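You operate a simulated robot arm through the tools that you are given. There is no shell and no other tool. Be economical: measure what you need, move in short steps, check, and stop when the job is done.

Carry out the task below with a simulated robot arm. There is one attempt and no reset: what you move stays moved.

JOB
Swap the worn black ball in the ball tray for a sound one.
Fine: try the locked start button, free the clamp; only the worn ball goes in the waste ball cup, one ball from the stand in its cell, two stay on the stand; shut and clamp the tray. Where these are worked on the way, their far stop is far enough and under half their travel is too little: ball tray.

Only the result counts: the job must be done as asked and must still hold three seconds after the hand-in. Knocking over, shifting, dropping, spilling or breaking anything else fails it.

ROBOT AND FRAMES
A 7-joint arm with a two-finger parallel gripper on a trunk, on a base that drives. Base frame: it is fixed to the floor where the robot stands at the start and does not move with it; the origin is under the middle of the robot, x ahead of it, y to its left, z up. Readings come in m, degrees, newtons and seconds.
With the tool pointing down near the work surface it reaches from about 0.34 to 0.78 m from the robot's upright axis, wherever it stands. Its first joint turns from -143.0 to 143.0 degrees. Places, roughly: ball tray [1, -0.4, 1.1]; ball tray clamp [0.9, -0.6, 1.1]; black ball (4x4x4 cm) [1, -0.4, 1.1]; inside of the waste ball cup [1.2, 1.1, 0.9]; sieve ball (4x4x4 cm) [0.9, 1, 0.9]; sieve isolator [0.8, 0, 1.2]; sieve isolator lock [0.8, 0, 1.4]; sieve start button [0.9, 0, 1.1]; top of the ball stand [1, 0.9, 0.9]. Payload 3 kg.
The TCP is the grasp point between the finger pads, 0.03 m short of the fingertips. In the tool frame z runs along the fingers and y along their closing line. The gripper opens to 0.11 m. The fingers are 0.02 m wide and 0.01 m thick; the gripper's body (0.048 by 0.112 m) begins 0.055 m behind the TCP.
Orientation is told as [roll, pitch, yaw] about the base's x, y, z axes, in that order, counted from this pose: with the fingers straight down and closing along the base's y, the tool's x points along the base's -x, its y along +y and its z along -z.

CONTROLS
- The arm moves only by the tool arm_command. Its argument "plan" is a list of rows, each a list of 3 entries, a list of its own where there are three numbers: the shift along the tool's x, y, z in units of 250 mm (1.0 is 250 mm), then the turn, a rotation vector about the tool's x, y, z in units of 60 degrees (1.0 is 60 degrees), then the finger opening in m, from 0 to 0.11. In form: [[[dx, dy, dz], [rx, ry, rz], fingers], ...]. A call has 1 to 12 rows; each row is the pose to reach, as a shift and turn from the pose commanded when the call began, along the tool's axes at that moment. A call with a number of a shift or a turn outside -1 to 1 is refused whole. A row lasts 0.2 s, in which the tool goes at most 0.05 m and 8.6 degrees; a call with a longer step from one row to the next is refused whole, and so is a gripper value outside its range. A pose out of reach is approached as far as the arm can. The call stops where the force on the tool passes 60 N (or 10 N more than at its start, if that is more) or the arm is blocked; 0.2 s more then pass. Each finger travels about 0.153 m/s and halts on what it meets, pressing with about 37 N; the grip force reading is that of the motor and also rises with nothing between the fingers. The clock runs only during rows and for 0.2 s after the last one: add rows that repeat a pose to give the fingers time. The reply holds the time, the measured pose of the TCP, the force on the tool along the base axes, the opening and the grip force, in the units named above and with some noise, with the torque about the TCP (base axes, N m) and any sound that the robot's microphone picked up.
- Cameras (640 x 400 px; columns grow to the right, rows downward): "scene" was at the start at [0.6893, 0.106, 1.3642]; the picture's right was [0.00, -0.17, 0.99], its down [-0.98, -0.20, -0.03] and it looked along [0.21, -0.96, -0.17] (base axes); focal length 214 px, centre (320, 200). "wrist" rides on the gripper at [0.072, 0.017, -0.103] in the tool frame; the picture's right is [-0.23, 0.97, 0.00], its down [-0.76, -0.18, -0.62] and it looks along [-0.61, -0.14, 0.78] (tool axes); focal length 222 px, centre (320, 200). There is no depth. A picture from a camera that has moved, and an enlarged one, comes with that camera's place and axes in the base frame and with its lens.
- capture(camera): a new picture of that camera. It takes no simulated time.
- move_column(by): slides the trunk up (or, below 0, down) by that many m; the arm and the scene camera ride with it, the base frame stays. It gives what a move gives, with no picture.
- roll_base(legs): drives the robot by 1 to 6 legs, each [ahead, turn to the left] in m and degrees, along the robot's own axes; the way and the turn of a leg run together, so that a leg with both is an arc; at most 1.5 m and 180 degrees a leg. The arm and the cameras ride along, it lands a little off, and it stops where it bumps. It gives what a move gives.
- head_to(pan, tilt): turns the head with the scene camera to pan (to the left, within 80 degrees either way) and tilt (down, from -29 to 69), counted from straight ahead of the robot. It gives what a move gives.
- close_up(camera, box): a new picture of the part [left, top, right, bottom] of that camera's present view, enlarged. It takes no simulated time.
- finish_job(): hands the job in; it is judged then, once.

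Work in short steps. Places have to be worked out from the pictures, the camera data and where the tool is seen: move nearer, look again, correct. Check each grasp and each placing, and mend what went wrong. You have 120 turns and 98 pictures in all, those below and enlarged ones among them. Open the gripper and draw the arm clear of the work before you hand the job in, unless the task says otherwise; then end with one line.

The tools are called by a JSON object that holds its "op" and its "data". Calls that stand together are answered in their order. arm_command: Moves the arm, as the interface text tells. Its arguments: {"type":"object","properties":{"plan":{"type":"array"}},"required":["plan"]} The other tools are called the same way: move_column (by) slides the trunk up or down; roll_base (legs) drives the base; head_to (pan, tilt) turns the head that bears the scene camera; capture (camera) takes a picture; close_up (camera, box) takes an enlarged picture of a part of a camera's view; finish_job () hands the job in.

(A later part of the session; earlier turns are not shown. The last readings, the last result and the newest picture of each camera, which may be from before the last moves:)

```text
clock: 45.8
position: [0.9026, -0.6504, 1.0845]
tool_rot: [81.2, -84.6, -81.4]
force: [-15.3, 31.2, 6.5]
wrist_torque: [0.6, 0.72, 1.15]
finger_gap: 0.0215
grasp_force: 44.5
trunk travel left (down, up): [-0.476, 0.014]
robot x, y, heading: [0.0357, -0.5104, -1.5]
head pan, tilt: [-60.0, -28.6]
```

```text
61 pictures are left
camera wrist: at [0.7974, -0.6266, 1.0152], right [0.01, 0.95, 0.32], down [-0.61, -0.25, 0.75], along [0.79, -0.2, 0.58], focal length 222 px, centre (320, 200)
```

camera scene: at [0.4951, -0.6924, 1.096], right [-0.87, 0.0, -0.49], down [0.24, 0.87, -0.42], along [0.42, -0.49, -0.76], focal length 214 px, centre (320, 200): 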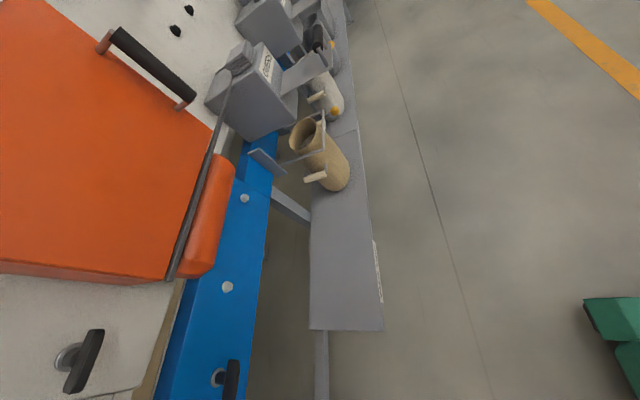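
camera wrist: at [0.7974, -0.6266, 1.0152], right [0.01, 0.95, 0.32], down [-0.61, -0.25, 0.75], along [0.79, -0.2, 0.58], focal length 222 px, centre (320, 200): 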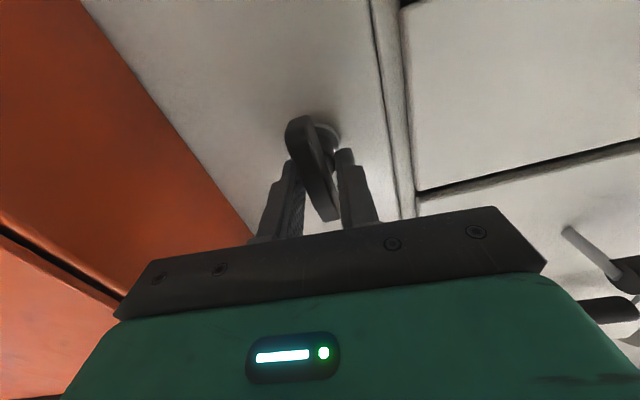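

Nearly vertical now. Turn 17° further to find the stop.

{"op": "arm_command", "data": {"plan": [[[0, 0.024, 0], [0, 0, -0.14], 0.0], [[0, 0.024, 0], [0, 0, -0.28], 0.0]]}}

{"op": "close_up", "data": {"camera": "wrist", "box": [190, 60, 430, 260]}}

```text
clock: 46.4
position: [0.9038, -0.6479, 1.0848]
tool_rot: [-85.9, -78.8, 85.7]
force: [-7.1, 20.0, 4.6]
wrist_torque: [0.61, -0.13, 0.65]
finger_gap: 0.0215
grasp_force: 44.8
trunk travel left (down, up): [-0.476, 0.014]
robot x, y, heading: [0.0352, -0.5114, -1.0]
head pan, tilt: [-60.0, -28.6]
```

```text
2.00 times, centred on (310, 160) of wrist
camera zoom: at [0.7978, -0.6453, 1.012], right [0.01, 1.0, 0.03], down [-0.61, -0.02, 0.79], along [0.79, -0.03, 0.61], focal length 444 px, centre (340, 280)
```

zoom: 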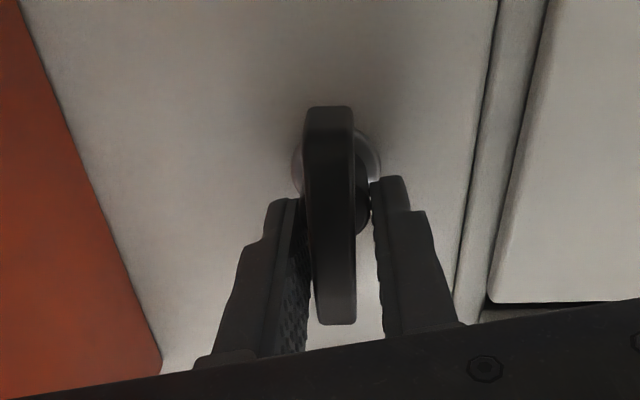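

The bar is vertical now. Push slightly more to confirm the stop.

{"op": "arm_command", "data": {"plan": [[[0, 0.01, 0], [0, 0, -0.14], 0.0], [[0, 0.01, 0], [0, 0, -0.28], 0.0]]}}

{"op": "close_up", "data": {"camera": "wrist", "box": [190, 60, 430, 260]}}

```text
clock: 47.0
position: [0.9023, -0.6497, 1.082]
tool_rot: [-87.9, -62.0, 87.6]
force: [-6.3, 0.4, -2.8]
wrist_torque: [1.17, -0.51, 1.49]
finger_gap: 0.0251
grasp_force: 45.0
trunk travel left (down, up): [-0.476, 0.014]
robot x, y, heading: [0.0359, -0.5116, -1.1]
head pan, tilt: [-60.0, -28.6]
```

```text
2.00 times, centred on (310, 160) of wrist
camera zoom: at [0.7975, -0.6673, 1.0121], right [0.01, 0.97, -0.26], down [-0.61, 0.21, 0.77], along [0.79, 0.15, 0.59], focal length 444 px, centre (340, 280)
```

zoom: 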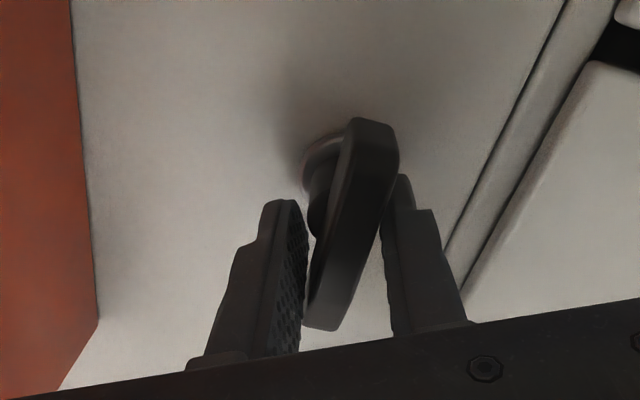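

Stop reached at vertical: clamp is free. Open, back off while twisting back.

{"op": "arm_command", "data": {"plan": [[[0, 0, 0], [0, 0, 0], 0.06], [[0, 0, 0], [0, 0, 0.14], 0.06], [[0, 0, 0], [0, 0, 0.28], 0.06], [[0, 0, -0.2], [0, 0, 0.42], 0.06], [[0, 0, -0.4], [0, 0, 0.56], 0.06], [[0, 0, -0.5], [0, 0, 0.7], 0.06], [[0, 0, -0.5], [0, 0, 0.84], 0.06], [[0, 0, -0.5], [0, 0, 0.98], 0.06]]}}

{"op": "arm_command", "data": {"plan": [[[0, 0, 0], [0, 0, 0.14], 0.06], [[0, 0, 0], [0, 0, 0.28], 0.06], [[0, 0, 0], [0, 0, 0.42], 0.06], [[0, 0, 0], [0, 0, 0.56], 0.06], [[0, 0, 0], [0, 0, 0.7], 0.06], [[0, 0, 0], [0, 0, 0.84], 0.06], [[0, 0, 0], [0, 0, 0.977], 0.06]]}}

{"op": "capture", "data": {"camera": "wrist"}}

```text
clock: 48.8
position: [0.7788, -0.6455, 1.0853]
tool_rot: [88.3, -59.0, -89.0]
force: [-0.1, -0.9, 0.1]
wrist_torque: [-0.02, -0.02, 0.01]
finger_gap: 0.0599
grasp_force: 0.0
trunk travel left (down, up): [-0.476, 0.014]
robot x, y, heading: [0.0326, -0.5097, -1.3]
head pan, tilt: [-60.0, -28.6]
```

```text
clock: 50.4
position: [0.7781, -0.645, 1.0841]
tool_rot: [89.2, -0.4, -90.3]
force: [-0.3, -0.8, 0.0]
wrist_torque: [-0.04, 0.02, 0.03]
finger_gap: 0.0601
grasp_force: 0.0
trunk travel left (down, up): [-0.476, 0.014]
robot x, y, heading: [0.0318, -0.5098, -1.3]
head pan, tilt: [-60.0, -28.6]
```

```text
58 pictures are left
camera wrist: at [0.6749, -0.5721, 1.1026], right [0.01, -0.22, 0.98], down [-0.63, -0.76, -0.16], along [0.78, -0.61, -0.15], focal length 222 px, centre (320, 200)
```

wrist: 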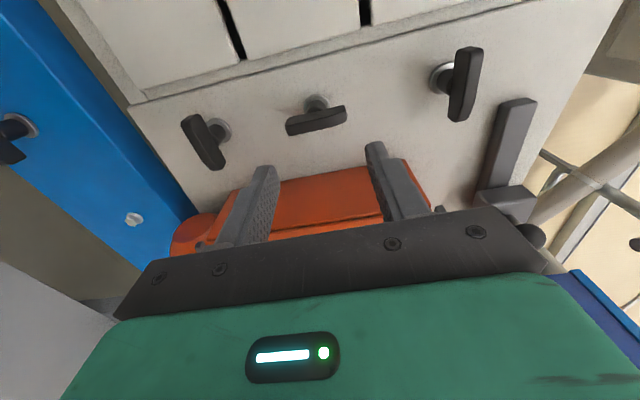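

Clamp is vertical. Move in front of the tray handle.

{"op": "arm_command", "data": {"plan": [[[0.18, -0.02, -0.1], [0, 0, 0], 0.06], [[0.36, -0.04, -0.1], [0, 0, 0], 0.06], [[0.54, -0.06, -0.1], [0, 0, 0], 0.06], [[0.72, -0.06, -0.1], [0, 0, 0], 0.06], [[0.9, -0.06, -0.05], [0, 0, 0], 0.06]]}}

{"op": "capture", "data": {"camera": "wrist"}}

```text
refused: row 1 steps farther than a row can; nothing moved
```

```text
57 pictures are left
camera wrist: at [0.6749, -0.5721, 1.1026], right [0.01, -0.22, 0.98], down [-0.63, -0.76, -0.16], along [0.78, -0.61, -0.15], focal length 222 px, centre (320, 200)
```

wrist: 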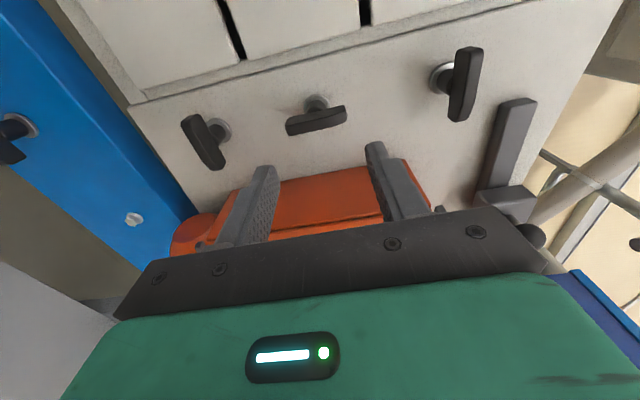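

Step was too long; redo with shorter rows.

{"op": "arm_command", "data": {"plan": [[[0.16, -0.02, -0.05], [0, 0, 0], 0.06], [[0.32, -0.04, -0.08], [0, 0, 0], 0.06], [[0.5, -0.06, -0.08], [0, 0, 0], 0.06], [[0.68, -0.06, -0.08], [0, 0, 0], 0.06], [[0.86, -0.06, -0.05], [0, 0, 0], 0.06], [[0.91, -0.06, 0], [0, 0, 0], 0.06]]}}

{"op": "capture", "data": {"camera": "wrist"}}

```text
clock: 51.8
position: [0.7814, -0.4184, 1.0675]
tool_rot: [89.0, -0.5, -90.4]
force: [-0.6, -0.1, 0.8]
wrist_torque: [0.02, 0.0, 0.01]
finger_gap: 0.0597
grasp_force: 0.1
trunk travel left (down, up): [-0.476, 0.014]
robot x, y, heading: [0.0324, -0.5127, -1.3]
head pan, tilt: [-60.0, -28.6]
```

```text
56 pictures are left
camera wrist: at [0.6771, -0.3454, 1.0846], right [0.01, -0.22, 0.98], down [-0.63, -0.76, -0.16], along [0.78, -0.61, -0.15], focal length 222 px, centre (320, 200)
```

wrist: 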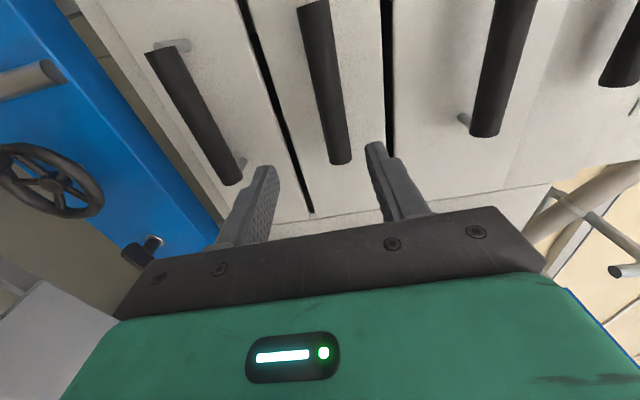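

Bar at z≈1.079, y −0.34…−0.47. Advance 0.11 and grip.

{"op": "arm_command", "data": {"plan": [[[0.02, 0.046, 0.15], [0, 0, 0], 0.06], [[0.04, 0.046, 0.3], [0, 0, 0], 0.06], [[0.04, 0.046, 0.44], [0, 0, 0], 0.06], [[0.04, 0.046, 0.44], [0, 0, 0], 0.02], [[0.04, 0.046, 0.44], [0, 0, 0], 0.0], [[0.04, 0.046, 0.44], [0, 0, 0], 0.0]]}}

{"op": "capture", "data": {"camera": "wrist"}}

```text
clock: 53.2
position: [0.8906, -0.4079, 1.0778]
tool_rot: [89.2, -0.6, -90.4]
force: [3.8, 6.5, 7.9]
wrist_torque: [0.68, 0.0, 0.21]
finger_gap: 0.0247
grasp_force: 45.5
trunk travel left (down, up): [-0.476, 0.014]
robot x, y, heading: [0.0309, -0.5175, -1.1]
head pan, tilt: [-60.0, -28.6]
```

```text
55 pictures are left
camera wrist: at [0.7867, -0.3339, 1.0954], right [0.01, -0.22, 0.98], down [-0.63, -0.76, -0.16], along [0.78, -0.61, -0.15], focal length 222 px, centre (320, 200)
```

wrist: 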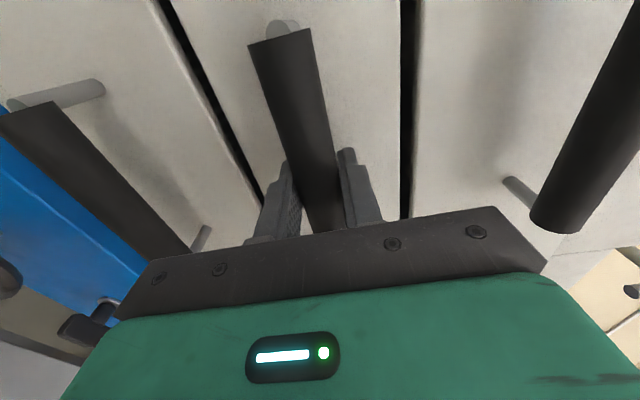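

Gripped. Pull out 0.12 m slowly.

{"op": "arm_command", "data": {"plan": [[[0, 0, -0.08], [0, 0, 0], 0.0], [[0, 0, -0.16], [0, 0, 0], 0.0], [[0, 0, -0.24], [0, 0, 0], 0.0], [[0, 0, -0.32], [0, 0, 0], 0.0], [[0, 0, -0.4], [0, 0, 0], 0.0], [[0, 0, -0.48], [0, 0, 0], 0.0]]}}

{"op": "capture", "data": {"camera": "wrist"}}

```text
clock: 54.6
position: [0.7706, -0.4075, 1.078]
tool_rot: [89.0, -0.5, -90.3]
force: [-0.4, 8.2, 7.0]
wrist_torque: [0.41, 0.06, -0.13]
finger_gap: 0.0248
grasp_force: 45.5
trunk travel left (down, up): [-0.476, 0.014]
robot x, y, heading: [0.0292, -0.5071, -1.3]
head pan, tilt: [-60.0, -28.6]
```

```text
54 pictures are left
camera wrist: at [0.6662, -0.3337, 1.0958], right [0.01, -0.22, 0.98], down [-0.63, -0.76, -0.16], along [0.78, -0.61, -0.15], focal length 222 px, centre (320, 200)
```

wrist: 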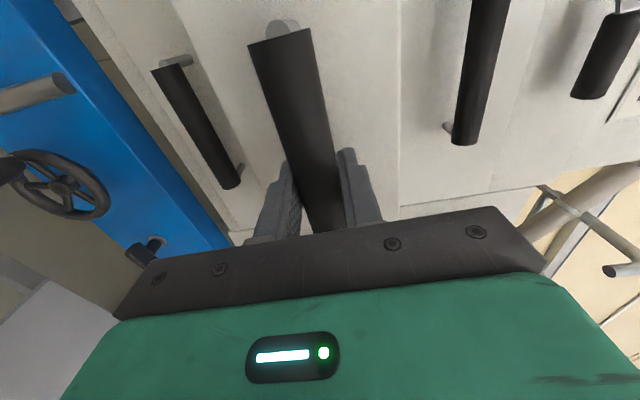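

The tray slides. Pull further.

{"op": "arm_command", "data": {"plan": [[[0, 0, -0.08], [0, 0, 0], 0.0], [[0, 0, -0.16], [0, 0, 0], 0.0], [[0, 0, -0.24], [0, 0, 0], 0.0], [[0, 0, -0.32], [0, 0, 0], 0.0], [[0, 0, -0.4], [0, 0, 0], 0.0], [[0, 0, -0.48], [0, 0, 0], 0.0]]}}

{"op": "capture", "data": {"camera": "scene"}}

```text
clock: 56.0
position: [0.6701, -0.4073, 1.0769]
tool_rot: [88.7, -0.6, -90.3]
force: [-2.0, 14.5, -38.0]
wrist_torque: [0.62, -0.11, 0.31]
finger_gap: 0.0244
grasp_force: 45.3
out of reach, approached as far as the arm can: row 6
trunk travel left (down, up): [-0.476, 0.014]
robot x, y, heading: [0.0346, -0.5103, -1.1]
head pan, tilt: [-60.0, -28.6]
```

```text
53 pictures are left
camera scene: at [0.5726, -0.558, 1.0245], right [-0.88, 0.0, -0.48], down [0.24, 0.87, -0.43], along [0.42, -0.49, -0.76], focal length 214 px, centre (320, 200)
```

scene: 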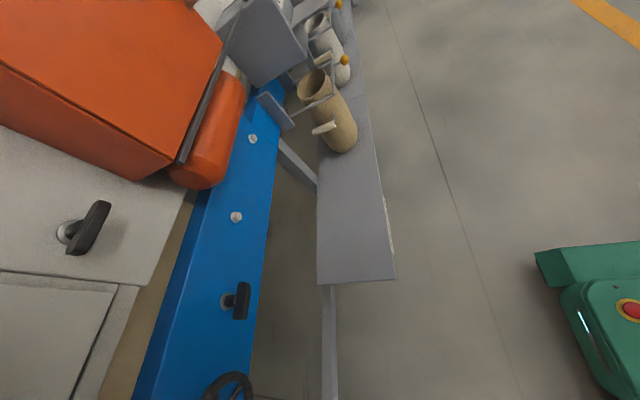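

Arm limit reached at 0.22 m of pull. Pull further by driving back; it'll stop at the tray's stop.

{"op": "roll_base", "data": {"legs": [[-0.08, 0]]}}

{"op": "head_to", "data": {"pan": -20, "tilt": 40}}

{"op": "capture", "data": {"camera": "scene"}}

```text
clock: 57.2
position: [0.6003, -0.4074, 1.0763]
tool_rot: [88.7, -0.7, -90.5]
force: [44.3, 7.3, -26.4]
wrist_torque: [0.68, -0.27, 0.36]
finger_gap: 0.0247
grasp_force: 45.0
trunk travel left (down, up): [-0.476, 0.014]
robot x, y, heading: [-0.0372, -0.5096, -1.1]
head pan, tilt: [-60.0, -28.6]
stopped in leg 1: the force on the tool passed its limit at 116 N (the readings are from after the stop); the commanded pose is now the measured one
```

```text
clock: 58.6
position: [0.5997, -0.4078, 1.0773]
tool_rot: [88.8, -0.7, -90.4]
force: [37.6, 8.7, -40.0]
wrist_torque: [1.15, -0.01, 0.45]
finger_gap: 0.0247
grasp_force: 44.8
trunk travel left (down, up): [-0.476, 0.014]
robot x, y, heading: [-0.0395, -0.5108, -1.3]
head pan, tilt: [-20.0, 40.0]
```

```text
52 pictures are left
camera scene: at [0.5505, -0.4545, 1.0513], right [-0.36, -0.01, -0.93], down [-0.59, 0.77, 0.22], along [0.72, 0.63, -0.29], focal length 214 px, centre (320, 200)
```

scene: 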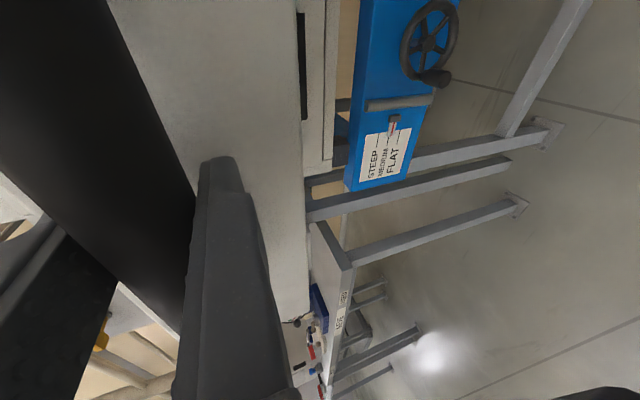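

Tray is at its far stop (0.29 m out). Release and back away by driving back.

{"op": "arm_command", "data": {"plan": [[[0, 0, 0], [0, 0, 0], 0.06], [[0, 0, 0], [0, 0, 0], 0.06]]}}

{"op": "roll_base", "data": {"legs": [[-0.13, 0]]}}

{"op": "capture", "data": {"camera": "wrist"}}

```text
clock: 59.2
position: [0.5954, -0.4083, 1.0818]
tool_rot: [89.1, -0.5, -90.5]
force: [0.9, -0.7, -0.6]
wrist_torque: [0.02, -0.06, 0.03]
finger_gap: 0.06
grasp_force: 0.1
trunk travel left (down, up): [-0.476, 0.014]
robot x, y, heading: [-0.0385, -0.5133, -1.3]
head pan, tilt: [-20.0, 40.0]
```

```text
clock: 60.4
position: [0.465, -0.4067, 1.0812]
tool_rot: [88.9, -0.5, -90.6]
force: [0.3, 0.2, 0.8]
wrist_torque: [-0.03, 0.0, 0.04]
finger_gap: 0.0601
grasp_force: 0.0
trunk travel left (down, up): [-0.476, 0.014]
robot x, y, heading: [-0.1664, -0.5076, -1.0]
head pan, tilt: [-20.0, 40.0]
```

```text
51 pictures are left
camera wrist: at [0.3626, -0.3324, 1.0994], right [0.01, -0.22, 0.98], down [-0.63, -0.76, -0.16], along [0.77, -0.62, -0.15], focal length 222 px, centre (320, 200)
```

wrist: 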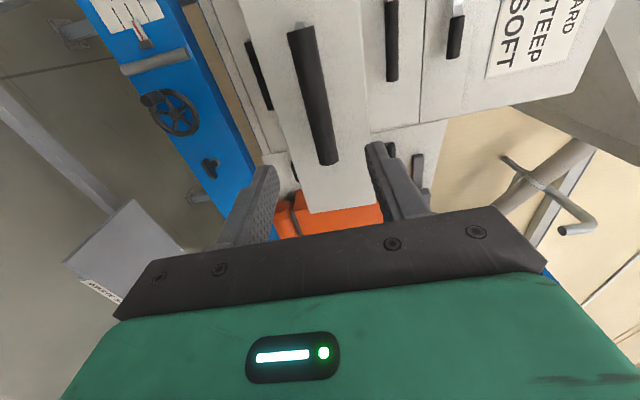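

Now lift the tool and pitch it down to look into the tray.

{"op": "arm_command", "data": {"plan": [[[0, 0.15, 0], [0.0, 0, 0], 0.06], [[0, 0.3, 0], [0.14, 0, 0], 0.06], [[0, 0.46, 0], [0.28, 0, 0], 0.06], [[0, 0.62, 0], [0.42, 0, 0], 0.06], [[0, 0.78, 0], [0.56, 0, 0], 0.06], [[0, 0.9, 0], [0.7, 0, 0], 0.06], [[0, 0.96, 0], [0.84, 0, 0], 0.06], [[0, 1.0, 0], [0.98, 0, 0], 0.06]]}}

{"op": "capture", "data": {"camera": "wrist"}}

```text
clock: 62.2
position: [0.4702, -0.4036, 1.3319]
tool_rot: [30.1, -0.7, -90.6]
force: [0.2, -0.7, 1.2]
wrist_torque: [0.01, -0.01, 0.02]
finger_gap: 0.0601
grasp_force: 0.0
trunk travel left (down, up): [-0.476, 0.014]
robot x, y, heading: [-0.1702, -0.5091, -1.3]
head pan, tilt: [-20.0, 40.0]
```

```text
50 pictures are left
camera wrist: at [0.4325, -0.3295, 1.4283], right [0.84, -0.23, 0.49], down [-0.47, -0.75, 0.46], along [0.26, -0.62, -0.74], focal length 222 px, centre (320, 200)
```

wrist: 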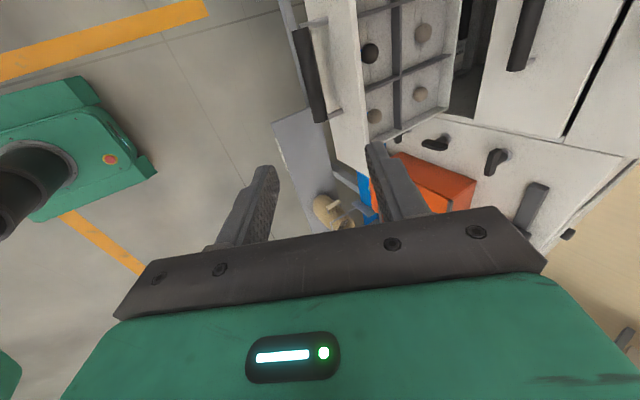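

The tray shows cells with balls; one is black. Zoom.

{"op": "close_up", "data": {"camera": "wrist", "box": [280, 0, 500, 160]}}

```text
2.50 times, centred on (390, 80) of wrist
camera zoom: at [0.4325, -0.3295, 1.4283], right [0.84, -0.23, 0.49], down [-0.47, -0.75, 0.46], along [0.26, -0.62, -0.74], focal length 555 px, centre (145, 500)
```

zoom: 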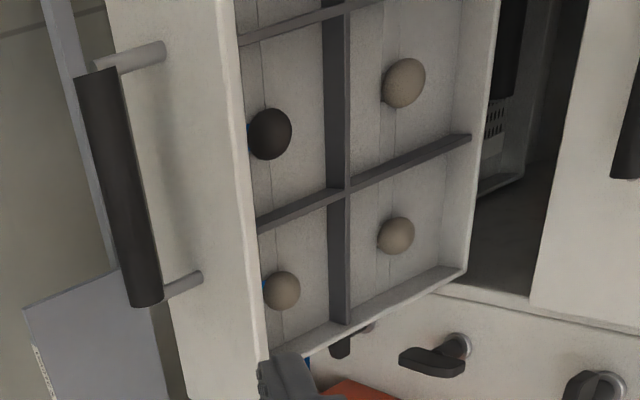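

Black ball ≈(0.724,−0.397,~1.07). Point the tool down and turn it to the default yaw (closing along y), then drive forward.

{"op": "arm_command", "data": {"plan": [[[0, 0, 0], [0.13, 0, 0], 0.06], [[0, 0, 0], [0.26, 0, 0], 0.06], [[0, 0, 0], [0.39, 0, 0], 0.06], [[0, 0, 0], [0.5, 0, 0], 0.07]]}}

{"op": "arm_command", "data": {"plan": [[[0, 0, 0], [0, 0, -0.14], 0.07], [[0, 0, 0], [0, 0, -0.28], 0.07], [[0, 0, 0], [0, 0, -0.42], 0.07], [[0, 0, 0], [0, 0, -0.56], 0.07], [[0, 0, 0], [0, 0, -0.7], 0.07], [[0, 0, 0], [0, 0, -0.84], 0.07], [[0, 0, 0], [0, 0, -0.98], 0.07]]}}

{"op": "arm_command", "data": {"plan": [[[0, 0, 0], [0, 0, -0.13], 0.07], [[0, 0, 0], [0, 0, -0.26], 0.07], [[0, 0, 0], [0, 0, -0.39], 0.07], [[0, 0, 0], [0, 0, -0.51], 0.07]]}}

{"op": "roll_base", "data": {"legs": [[0.19, 0]]}}

{"op": "capture", "data": {"camera": "wrist"}}

```text
clock: 63.2
position: [0.4722, -0.4038, 1.3318]
tool_rot: [0.2, -0.6, -90.6]
force: [0.0, -0.2, 0.2]
wrist_torque: [-0.02, -0.02, -0.02]
finger_gap: 0.0702
grasp_force: 0.1
trunk travel left (down, up): [-0.476, 0.014]
robot x, y, heading: [-0.1669, -0.5069, -0.9]
head pan, tilt: [-20.0, 40.0]
```

```text
clock: 64.8
position: [0.4699, -0.4028, 1.3307]
tool_rot: [-0.5, -0.5, -31.5]
force: [0.7, 0.4, -0.5]
wrist_torque: [0.02, 0.0, 0.02]
finger_gap: 0.0701
grasp_force: 0.0
trunk travel left (down, up): [-0.476, 0.014]
robot x, y, heading: [-0.1674, -0.5095, -1.6]
head pan, tilt: [-20.0, 40.0]
```

```text
clock: 65.8
position: [0.47, -0.4022, 1.3323]
tool_rot: [-0.5, -0.3, -1.1]
force: [0.6, 0.5, 0.2]
wrist_torque: [-0.01, 0.03, -0.03]
finger_gap: 0.07
grasp_force: 0.1
trunk travel left (down, up): [-0.476, 0.014]
robot x, y, heading: [-0.1666, -0.5094, -1.2]
head pan, tilt: [-20.0, 40.0]
```

```text
clock: 67.4
position: [0.6607, -0.407, 1.3311]
tool_rot: [-0.6, -0.2, -1.1]
force: [-0.3, -0.1, 0.0]
wrist_torque: [0.02, 0.01, 0.0]
finger_gap: 0.0701
grasp_force: 0.1
trunk travel left (down, up): [-0.476, 0.014]
robot x, y, heading: [0.0201, -0.5167, -1.1]
head pan, tilt: [-20.0, 40.0]
```

```text
48 pictures are left
camera wrist: at [0.5872, -0.3873, 1.4343], right [0.25, 0.97, -0.01], down [0.76, -0.19, 0.63], along [0.61, -0.16, -0.78], focal length 222 px, centre (320, 200)
```

wrist: 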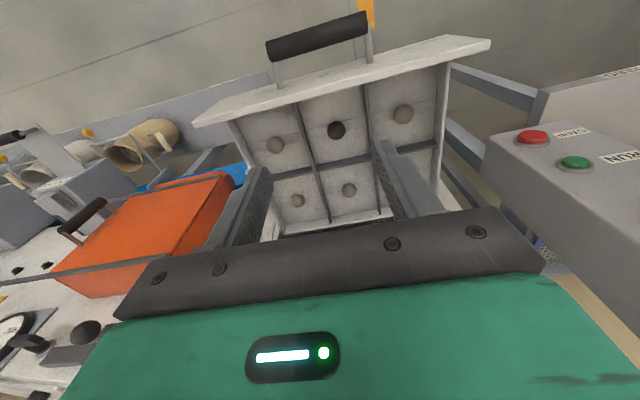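

Move above the ball to refine.

{"op": "arm_command", "data": {"plan": [[[-0.1, 0.02, 0.12], [0, 0, 0], 0.07], [[-0.2, 0.036, 0.24], [0, 0, 0], 0.07], [[-0.28, 0.036, 0.36], [0, 0, 0], 0.07], [[-0.28, 0.036, 0.48], [0, 0, 0], 0.07]]}}

{"op": "capture", "data": {"camera": "wrist"}}

```text
clock: 68.4
position: [0.731, -0.4016, 1.2122]
tool_rot: [-0.6, -0.2, -1.1]
force: [0.5, 0.1, -0.2]
wrist_torque: [0.04, 0.03, 0.01]
finger_gap: 0.07
grasp_force: 0.1
trunk travel left (down, up): [-0.476, 0.014]
robot x, y, heading: [0.0216, -0.5109, -1.0]
head pan, tilt: [-20.0, 40.0]
```

```text
47 pictures are left
camera wrist: at [0.6576, -0.3823, 1.3149], right [0.25, 0.97, -0.01], down [0.76, -0.19, 0.63], along [0.61, -0.16, -0.78], focal length 222 px, centre (320, 200)
```

wrist: 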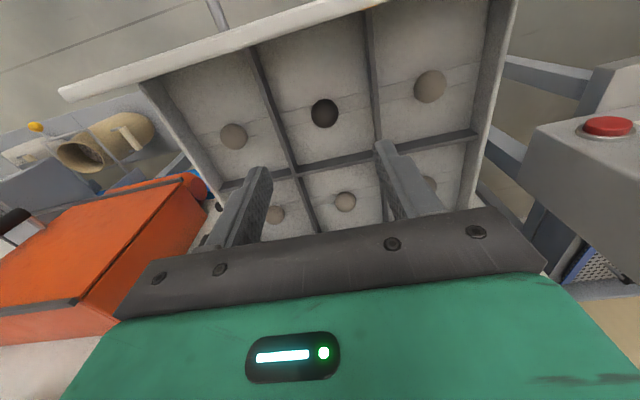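

Refined: ball ≈(0.742,−0.400,1.044). Lower to z≈1.12 and re-check.

{"op": "arm_command", "data": {"plan": [[[-0.044, 0.006, 0.12], [0, 0, 0], 0.07], [[-0.044, 0.006, 0.25], [0, 0, 0], 0.07], [[-0.044, 0.006, 0.37], [0, 0, 0], 0.07]]}}

{"op": "capture", "data": {"camera": "wrist"}}

```text
clock: 69.2
position: [0.7427, -0.3995, 1.1202]
tool_rot: [-0.6, -0.3, -1.1]
force: [-0.9, -0.1, -0.1]
wrist_torque: [-0.01, 0.0, 0.01]
finger_gap: 0.0701
grasp_force: 0.0
trunk travel left (down, up): [-0.476, 0.014]
robot x, y, heading: [0.022, -0.5131, -1.2]
head pan, tilt: [-20.0, 40.0]
```

```text
46 pictures are left
camera wrist: at [0.6693, -0.3799, 1.2234], right [0.25, 0.97, -0.01], down [0.76, -0.19, 0.63], along [0.61, -0.16, -0.78], focal length 222 px, centre (320, 200)
```

wrist: 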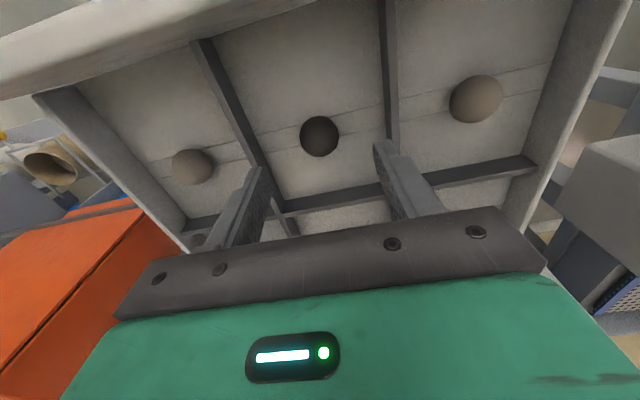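

Ball at (0.743,−0.400,1.043). Descend to TCP z≈1.06 (tips just above the tray floor) and close.

{"op": "arm_command", "data": {"plan": [[[0, 0, 0.1], [0, 0, 0], 0.07], [[0, 0, 0.2], [0, 0, 0], 0.07], [[0, 0, 0.245], [0, 0, 0], 0.07], [[0, 0, 0.245], [0, 0, 0], 0.04], [[0, 0, 0.245], [0, 0, 0], 0.02], [[0, 0, 0.245], [0, 0, 0], 0.02]]}}

{"op": "capture", "data": {"camera": "wrist"}}

```text
clock: 70.0
position: [0.7456, -0.3963, 1.0693]
tool_rot: [-0.2, -1.5, -1.0]
force: [4.4, 12.1, 28.2]
wrist_torque: [1.19, 0.12, 0.0]
finger_gap: 0.0462
grasp_force: 6.2
trunk travel left (down, up): [-0.476, 0.014]
robot x, y, heading: [0.0193, -0.5114, -1.0]
head pan, tilt: [-20.0, 40.0]
stopped in row 4: the force on the tool passed its limit at 69 N (the readings are from after the stop); the commanded pose is now the measured one
```

```text
45 pictures are left
camera wrist: at [0.6707, -0.3779, 1.1719], right [0.24, 0.97, 0.0], down [0.74, -0.19, 0.64], along [0.63, -0.16, -0.76], focal length 222 px, centre (320, 200)
```

wrist: 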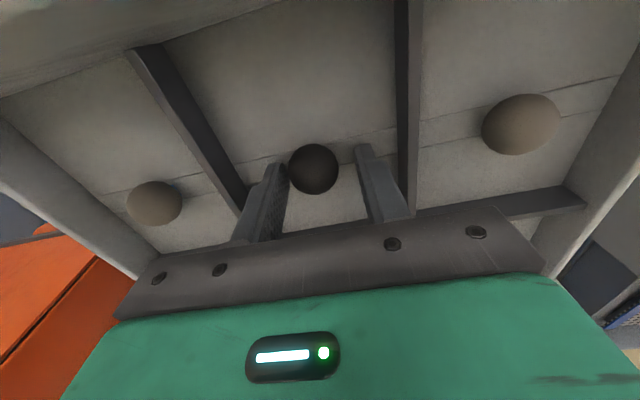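

Fingertips touched the tray floor (≈1.038). Raise 4 mm, shift to centre on the ball, and close.

{"op": "arm_command", "data": {"plan": [[[0, 0, -0.024], [0, 0.02, 0], 0.06], [[-0.01, -0.02, -0.024], [0, 0.02, 0], 0.06], [[-0.01, -0.02, -0.018], [0, 0.02, 0], 0.04], [[-0.01, -0.02, -0.018], [0, 0.02, 0], 0.02], [[-0.01, -0.02, -0.018], [0, 0.02, 0], 0.015], [[-0.01, -0.02, -0.018], [0, 0.02, 0], 0.015]]}}

{"op": "close_up", "data": {"camera": "wrist", "box": [190, 60, 470, 240]}}

```text
clock: 71.4
position: [0.7488, -0.4025, 1.0721]
tool_rot: [-0.3, 0.0, -1.0]
force: [3.6, 17.8, 13.3]
wrist_torque: [0.48, 0.0, -0.11]
finger_gap: 0.0279
grasp_force: 37.7
trunk travel left (down, up): [-0.476, 0.014]
robot x, y, heading: [0.0235, -0.5094, -1.0]
head pan, tilt: [-20.0, 40.0]
```

```text
2.22 times, centred on (330, 150) of wrist
camera zoom: at [0.6754, -0.3832, 1.1758], right [0.24, 0.97, -0.01], down [0.76, -0.19, 0.62], along [0.6, -0.16, -0.78], focal length 494 px, centre (298, 311)
```

zoom: 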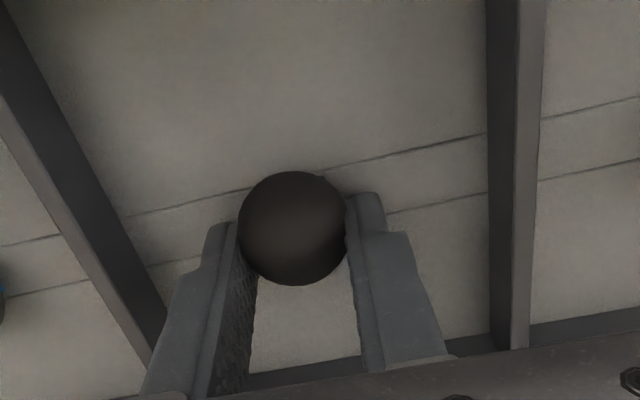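

The grip is on a small chord (28 mm of ~36). Open, align x to 0.743, and probe down gently to find a lower grip.

{"op": "arm_command", "data": {"plan": [[[0, 0, 0], [0, 0, 0], 0.06], [[0.022, 0, 0.0], [0, 0, 0], 0.06], [[0.022, 0, 0.02], [0, 0, 0], 0.06], [[0.022, 0, 0.04], [0, 0, 0], 0.06], [[0.022, 0, 0.06], [0, 0, 0], 0.06]]}}

{"op": "close_up", "data": {"camera": "wrist", "box": [190, 60, 470, 240]}}

```text
clock: 72.5
position: [0.7466, -0.4051, 1.0694]
tool_rot: [-0.2, -1.0, -1.1]
force: [3.7, -2.3, 26.5]
wrist_torque: [0.84, 0.11, 0.09]
finger_gap: 0.0588
grasp_force: 0.2
trunk travel left (down, up): [-0.476, 0.014]
robot x, y, heading: [0.0224, -0.5079, -1.2]
head pan, tilt: [-20.0, 40.0]
stopped in row 5: the force on the tool passed its limit at 66 N (the readings are from after the stop); the commanded pose is now the measured one
```

```text
2.22 times, centred on (330, 150) of wrist
camera zoom: at [0.6724, -0.386, 1.1725], right [0.25, 0.97, 0.0], down [0.75, -0.19, 0.64], along [0.62, -0.16, -0.77], focal length 494 px, centre (298, 311)
```

zoom: 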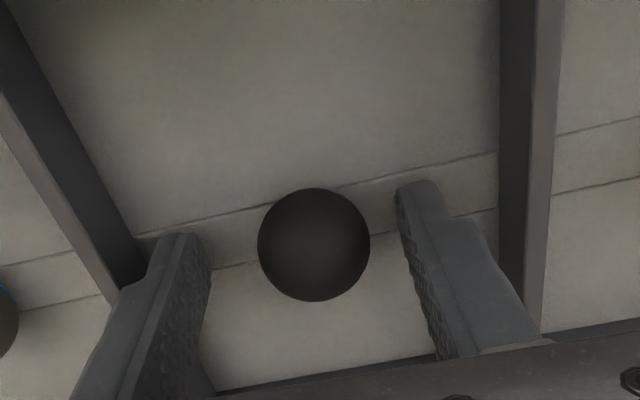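

Floor confirmed at ≈1.037, so the ball's centre is ≈1.05 and the earlier chord may be its true size. Re-centre, grip, and lift 12 mm to test.

{"op": "arm_command", "data": {"plan": [[[-0.005, 0.01, -0.012], [0, 0.017, 0], 0.06], [[-0.005, 0.01, -0.012], [0, 0.017, 0], 0.03], [[-0.005, 0.01, -0.012], [0, 0.017, 0], 0.01], [[-0.005, 0.01, -0.012], [0, 0.017, 0], 0.01], [[-0.005, 0.01, -0.012], [0, 0.017, 0], 0.01]]}}

{"op": "arm_command", "data": {"plan": [[[0, 0, -0.03], [0, 0, 0], 0.01], [[0, 0, -0.06], [0, 0, 0], 0.01]]}}

{"op": "close_up", "data": {"camera": "wrist", "box": [190, 60, 470, 240]}}

```text
clock: 73.7
position: [0.7467, -0.4004, 1.0701]
tool_rot: [-0.2, 0.4, -1.1]
force: [-0.8, 8.0, 8.7]
wrist_torque: [0.44, -0.06, 0.08]
finger_gap: 0.0283
grasp_force: 37.2
trunk travel left (down, up): [-0.476, 0.014]
robot x, y, heading: [0.0212, -0.5145, -1.5]
head pan, tilt: [-20.0, 40.0]
```

```text
clock: 74.3
position: [0.7485, -0.4007, 1.0854]
tool_rot: [-0.2, 0.4, -1.2]
force: [0.1, 0.7, -1.1]
wrist_torque: [-0.01, 0.04, -0.03]
finger_gap: 0.0317
grasp_force: 0.1
trunk travel left (down, up): [-0.476, 0.014]
robot x, y, heading: [0.0209, -0.5137, -0.9]
head pan, tilt: [-20.0, 40.0]
```

```text
2.22 times, centred on (330, 150) of wrist
camera zoom: at [0.6758, -0.3825, 1.1886], right [0.25, 0.97, -0.01], down [0.76, -0.19, 0.62], along [0.6, -0.16, -0.79], focal length 494 px, centre (298, 311)
```

zoom: 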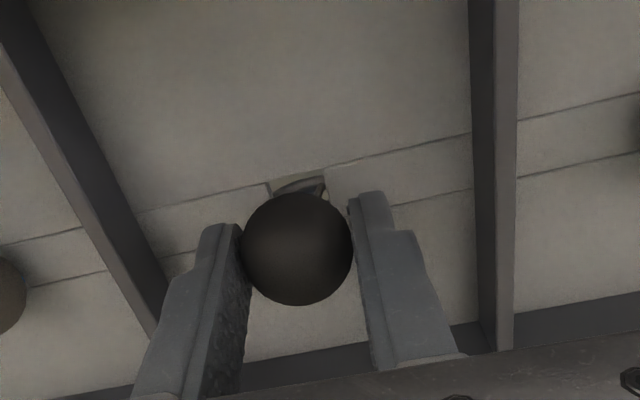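

The ball came up (a seat hole is visible below). Hold and re-read the grip.

{"op": "arm_command", "data": {"plan": [[[0, 0, 0], [0, 0, 0], 0.01], [[0, 0, 0], [0, 0, 0], 0.01]]}}

{"op": "close_up", "data": {"camera": "wrist", "box": [190, 60, 470, 240]}}

```text
clock: 74.9
position: [0.7478, -0.4007, 1.0847]
tool_rot: [-0.2, 0.4, -1.2]
force: [-0.9, -0.3, 1.1]
wrist_torque: [0.01, -0.01, 0.01]
finger_gap: 0.0279
grasp_force: 37.3
trunk travel left (down, up): [-0.476, 0.014]
robot x, y, heading: [0.0158, -0.5115, -1.3]
head pan, tilt: [-20.0, 40.0]
```

```text
2.22 times, centred on (330, 150) of wrist
camera zoom: at [0.6758, -0.3823, 1.189], right [0.25, 0.97, -0.01], down [0.76, -0.19, 0.62], along [0.6, -0.16, -0.79], focal length 494 px, centre (298, 311)
```

zoom: 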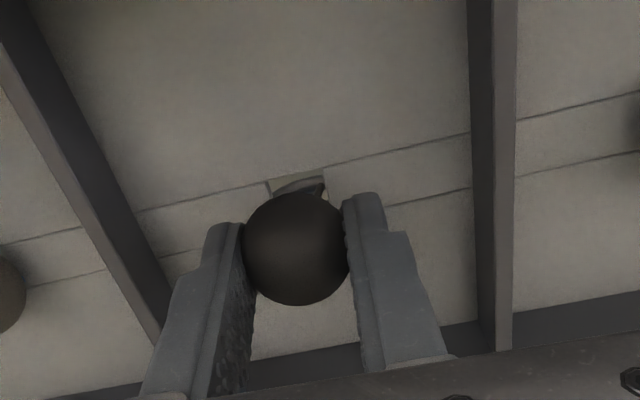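

Held, but on a chord; the ball seems to sit toward −x of the pads. Lower back, shift −8 mm in x, regrip and compare the opening.

{"op": "arm_command", "data": {"plan": [[[0, 0, 0.03], [0, 0, 0], 0.01], [[0, 0, 0.058], [0, 0, 0], 0.01], [[0, 0, 0.058], [0, 0, 0], 0.05], [[0.034, 0, 0.058], [0, 0, 0], 0.05], [[0.034, 0, 0.058], [0, 0, 0], 0.03], [[0.034, 0, 0.058], [0, 0, 0], 0.01], [[0.034, 0, 0.058], [0, 0, 0], 0.01]]}}

{"op": "close_up", "data": {"camera": "wrist", "box": [190, 60, 470, 240]}}

```text
clock: 76.5
position: [0.7403, -0.4005, 1.0716]
tool_rot: [-0.2, 0.4, -1.2]
force: [-0.6, 6.8, 1.3]
wrist_torque: [0.15, 0.03, 0.08]
finger_gap: 0.0279
grasp_force: 37.0
trunk travel left (down, up): [-0.476, 0.014]
robot x, y, heading: [0.0217, -0.5135, -1.2]
head pan, tilt: [-20.0, 40.0]
```

```text
2.22 times, centred on (330, 150) of wrist
camera zoom: at [0.6667, -0.3821, 1.1748], right [0.25, 0.97, -0.01], down [0.76, -0.19, 0.62], along [0.6, -0.16, -0.79], focal length 494 px, centre (298, 311)
```

zoom: 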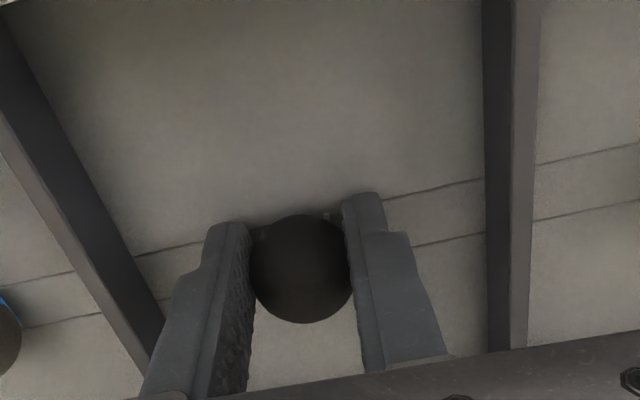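

Same opening (28 mm = ball width), now well centred in the pads. Lift out to a clear height.

{"op": "arm_command", "data": {"plan": [[[0, 0, -0.08], [0, 0, 0], 0.01], [[0, 0, -0.2], [0, 0, 0], 0.01], [[0, 0, -0.36], [0, 0, 0], 0.01], [[0, 0, -0.54], [0, 0, 0], 0.01], [[0, 0, -0.72], [0, 0, 0], 0.01], [[0, 0, -0.9], [0, 0, 0], 0.01]]}}

{"op": "capture", "data": {"camera": "wrist"}}

```text
clock: 77.9
position: [0.7396, -0.4005, 1.2856]
tool_rot: [-0.3, 0.4, -1.2]
force: [-0.4, -0.1, 0.6]
wrist_torque: [-0.04, 0.0, -0.02]
finger_gap: 0.0279
grasp_force: 36.7
out of reach, approached as far as the arm can: row 6
trunk travel left (down, up): [-0.476, 0.014]
robot x, y, heading: [0.0211, -0.5137, -1.3]
head pan, tilt: [-20.0, 40.0]
```

```text
39 pictures are left
camera wrist: at [0.6674, -0.3819, 1.3903], right [0.25, 0.97, -0.01], down [0.76, -0.19, 0.62], along [0.6, -0.16, -0.79], focal length 222 px, centre (320, 200)
```

wrist: 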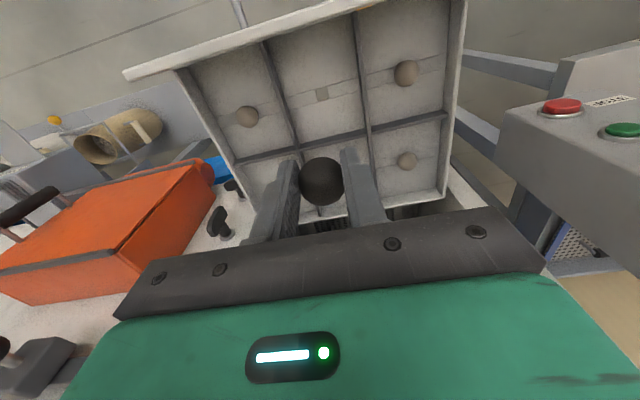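

Black ball secured; empty cell at ≈(0.745,−0.401). Retract the arm, then back out and drive to the bench on the left.

{"op": "arm_command", "data": {"plan": [[[0.16, 0, 0], [0, 0, 0], 0.01], [[0.34, 0, 0], [0, 0, 0], 0.01], [[0.52, 0, 0], [0, 0, 0], 0.01], [[0.7, 0, 0], [0, 0, 0], 0.01]]}}

{"op": "roll_base", "data": {"legs": [[-0.2, 0], [0, 88]]}}

```text
clock: 78.9
position: [0.5616, -0.3976, 1.2876]
tool_rot: [-0.2, 0.5, -1.1]
force: [0.5, 0.2, 0.5]
wrist_torque: [0.0, 0.0, 0.02]
finger_gap: 0.0279
grasp_force: 37.3
trunk travel left (down, up): [-0.476, 0.014]
robot x, y, heading: [0.0225, -0.5127, -1.2]
head pan, tilt: [-20.0, 40.0]
```

```text
clock: 84.3
position: [-0.2915, 0.0373, 1.2853]
tool_rot: [-0.2, 0.5, 88.7]
force: [0.0, 0.7, -0.8]
wrist_torque: [-0.03, -0.01, -0.01]
finger_gap: 0.028
grasp_force: 36.7
trunk travel left (down, up): [-0.476, 0.014]
robot x, y, heading: [-0.1159, -0.5056, 88.2]
head pan, tilt: [-20.0, 40.0]
```

Drive along y to about 0.95.

{"op": "roll_base", "data": {"legs": [[1.45, 0]]}}

{"op": "roll_base", "data": {"legs": [[0, -88]]}}

{"op": "capture", "data": {"camera": "wrist"}}

```text
clock: 91.5
position: [-0.2457, 1.463, 1.2885]
tool_rot: [-0.3, 0.5, 88.7]
force: [0.1, 0.0, 0.4]
wrist_torque: [-0.01, 0.0, -0.01]
finger_gap: 0.0278
grasp_force: 36.9
trunk travel left (down, up): [-0.476, 0.014]
robot x, y, heading: [-0.0676, 0.92, 88.2]
head pan, tilt: [-20.0, 40.0]
```

```text
clock: 95.8
position: [0.4704, 1.1057, 1.2883]
tool_rot: [-0.2, 0.4, -0.5]
force: [-1.4, 0.7, -0.1]
wrist_torque: [-0.05, -0.02, -0.02]
finger_gap: 0.028
grasp_force: 37.3
trunk travel left (down, up): [-0.476, 0.014]
robot x, y, heading: [-0.069, 0.9857, -1.0]
head pan, tilt: [-20.0, 40.0]
```

```text
38 pictures are left
camera wrist: at [0.3982, 1.1232, 1.3924], right [0.24, 0.97, 0.0], down [0.76, -0.18, 0.62], along [0.6, -0.15, -0.79], focal length 222 px, centre (320, 200)
```

wrist: 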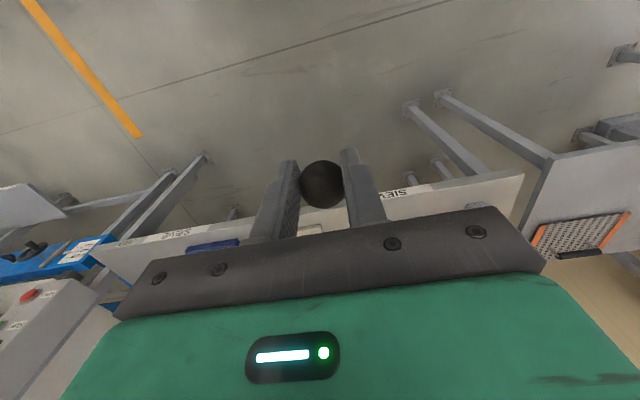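

Drive 0.35 m toward the bench and look.

{"op": "roll_base", "data": {"legs": [[0.35, 0]]}}

{"op": "capture", "data": {"camera": "wrist"}}

```text
clock: 98.0
position: [0.8289, 1.1001, 1.2885]
tool_rot: [-0.2, 0.6, -0.6]
force: [-0.3, 0.3, 0.4]
wrist_torque: [-0.01, -0.02, 0.03]
finger_gap: 0.0281
grasp_force: 36.8
trunk travel left (down, up): [-0.476, 0.014]
robot x, y, heading: [0.2878, 0.9829, -0.7]
head pan, tilt: [-20.0, 40.0]
```

```text
37 pictures are left
camera wrist: at [0.7551, 1.1182, 1.3927], right [0.24, 0.97, 0.0], down [0.76, -0.18, 0.62], along [0.6, -0.15, -0.79], focal length 222 px, centre (320, 200)
```

wrist: 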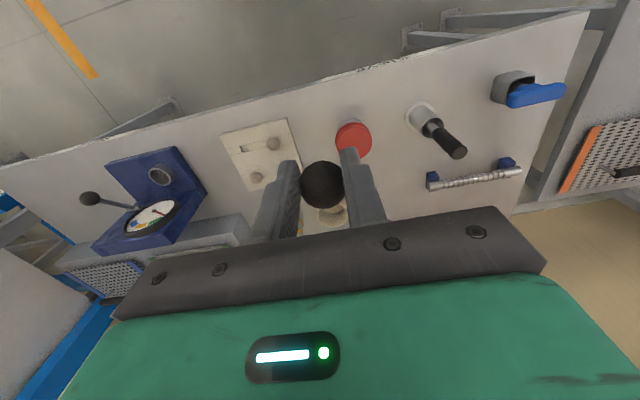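

Beige open cup (waste) is hidden behind the held ball; red can and ball stand in front. Drive 0.17 m more, with the arm shifted to −y to see the cup.

{"op": "roll_base", "data": {"legs": [[0.17, 0]]}}

{"op": "arm_command", "data": {"plan": [[[0.1, -0.15, 0], [0, 0, 0], 0.01], [[0.2, -0.3, 0], [0, 0, 0], 0.01], [[0.3, -0.45, 0], [0, 0, 0], 0.01]]}}

{"op": "capture", "data": {"camera": "wrist"}}

```text
clock: 99.5
position: [0.9986, 1.0984, 1.2879]
tool_rot: [-0.2, 0.5, -0.6]
force: [0.3, 0.3, -0.9]
wrist_torque: [0.0, -0.01, 0.0]
finger_gap: 0.0277
grasp_force: 37.1
trunk travel left (down, up): [-0.476, 0.014]
robot x, y, heading: [0.4587, 0.9767, -1.1]
head pan, tilt: [-20.0, 40.0]
```

```text
clock: 100.3
position: [0.9173, 0.9869, 1.2909]
tool_rot: [-0.2, 0.5, -0.5]
force: [0.3, -0.4, -0.1]
wrist_torque: [0.01, -0.01, 0.02]
finger_gap: 0.0279
grasp_force: 36.7
trunk travel left (down, up): [-0.476, 0.014]
robot x, y, heading: [0.458, 0.9782, -0.8]
head pan, tilt: [-20.0, 40.0]
```

```text
36 pictures are left
camera wrist: at [0.8454, 1.0047, 1.3958], right [0.24, 0.97, -0.01], down [0.77, -0.18, 0.62], along [0.6, -0.15, -0.79], focal length 222 px, centre (320, 200)
```

wrist: 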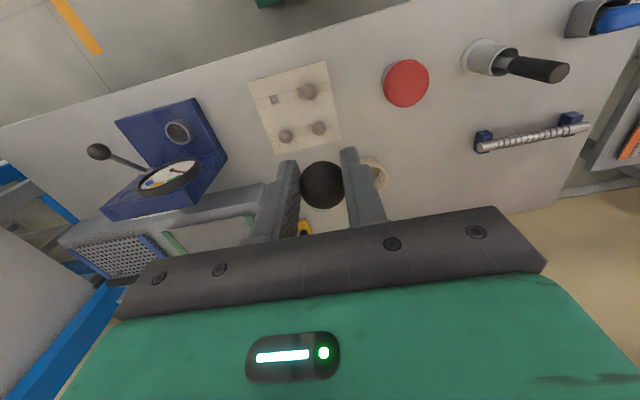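

Stand (3 balls) and the beige cup (≈(1.15,1.04)) are in view. Shift for a clear view of the cup.

{"op": "arm_command", "data": {"plan": [[[-0.1, -0.14, 0], [0, 0, 0], 0.01], [[-0.22, -0.28, 0], [0, 0, 0], 0.01], [[-0.36, -0.36, 0.04], [0, 0, 0], 0.01], [[-0.5, -0.4, 0.1], [0, 0, 0], 0.01]]}}

{"op": "capture", "data": {"camera": "wrist"}}

```text
clock: 101.3
position: [1.0456, 0.8847, 1.2636]
tool_rot: [-0.3, 0.5, -0.5]
force: [-0.2, -0.7, 0.2]
wrist_torque: [0.03, 0.03, 0.0]
finger_gap: 0.028
grasp_force: 36.3
trunk travel left (down, up): [-0.476, 0.014]
robot x, y, heading: [0.4563, 0.98, -0.7]
head pan, tilt: [-20.0, 40.0]
```

```text
35 pictures are left
camera wrist: at [0.9741, 0.903, 1.3686], right [0.24, 0.97, -0.01], down [0.77, -0.18, 0.62], along [0.6, -0.15, -0.79], focal length 222 px, centre (320, 200)
```

wrist: 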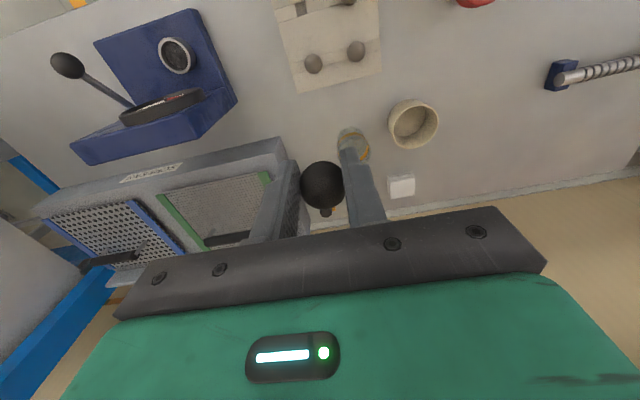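

Cup rim ≈(1.165,1.043,0.92). Lower the trunk 0.15 m, then move above the cup.

{"op": "move_column", "data": {"by": -0.13}}

{"op": "arm_command", "data": {"plan": [[[-0.1, 0.14, 0], [0, 0, 0], 0.01], [[-0.2, 0.28, 0], [0, 0, 0], 0.01], [[-0.28, 0.42, 0], [0, 0, 0], 0.01], [[-0.3, 0.52, 0], [0, 0, 0], 0.01]]}}

{"op": "capture", "data": {"camera": "wrist"}}

```text
clock: 102.9
position: [1.0457, 0.885, 1.1359]
tool_rot: [-0.2, 0.4, -0.6]
force: [0.3, -0.1, -0.3]
wrist_torque: [0.03, 0.0, 0.02]
finger_gap: 0.0279
grasp_force: 36.9
trunk travel left (down, up): [-0.346, 0.144]
robot x, y, heading: [0.4624, 0.975, -0.8]
head pan, tilt: [-20.0, 40.0]
```

```text
clock: 103.9
position: [1.122, 1.016, 1.134]
tool_rot: [-0.1, 0.5, -0.5]
force: [0.0, -1.0, -1.3]
wrist_torque: [0.03, -0.01, -0.01]
finger_gap: 0.0277
grasp_force: 36.7
trunk travel left (down, up): [-0.346, 0.144]
robot x, y, heading: [0.4555, 0.9788, -0.9]
head pan, tilt: [-20.0, 40.0]
```

```text
34 pictures are left
camera wrist: at [1.0504, 1.033, 1.238], right [0.24, 0.97, 0.0], down [0.76, -0.18, 0.62], along [0.6, -0.15, -0.79], focal length 222 px, centre (320, 200)
```

wrist: 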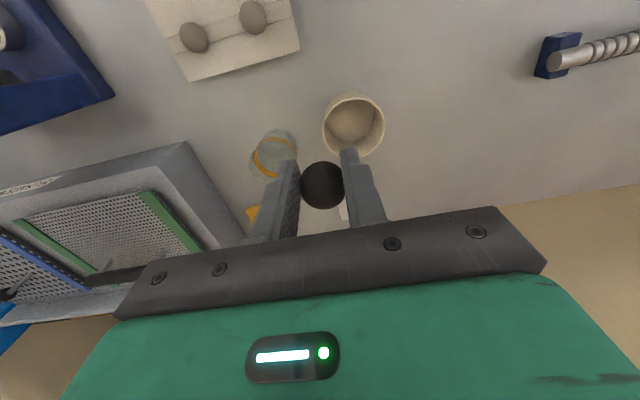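

Refined cup rim: (1.177,1.052,~0.896). Centre over it and lower partway.

{"op": "arm_command", "data": {"plan": [[[-0.1, 0.07, 0.08], [0, 0, 0], 0.01], [[-0.22, 0.144, 0.16], [0, 0, 0], 0.01], [[-0.22, 0.144, 0.3], [0, 0, 0], 0.01], [[-0.22, 0.144, 0.46], [0, 0, 0], 0.01]]}}

{"op": "capture", "data": {"camera": "wrist"}}

```text
clock: 104.9
position: [1.1773, 1.0502, 1.018]
tool_rot: [-0.3, 0.4, -0.6]
force: [-1.1, 0.3, -1.0]
wrist_torque: [-0.02, 0.01, 0.02]
finger_gap: 0.0281
grasp_force: 37.1
trunk travel left (down, up): [-0.346, 0.144]
robot x, y, heading: [0.4576, 0.9782, -0.8]
head pan, tilt: [-20.0, 40.0]
```

```text
33 pictures are left
camera wrist: at [1.1049, 1.069, 1.1223], right [0.24, 0.97, 0.0], down [0.76, -0.18, 0.62], along [0.6, -0.15, -0.79], focal length 222 px, centre (320, 200)
```

wrist: 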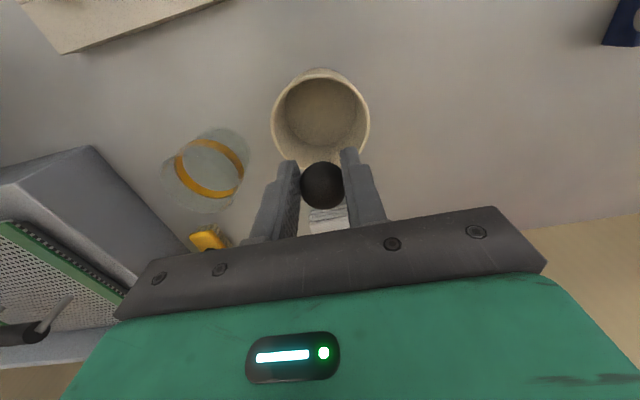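

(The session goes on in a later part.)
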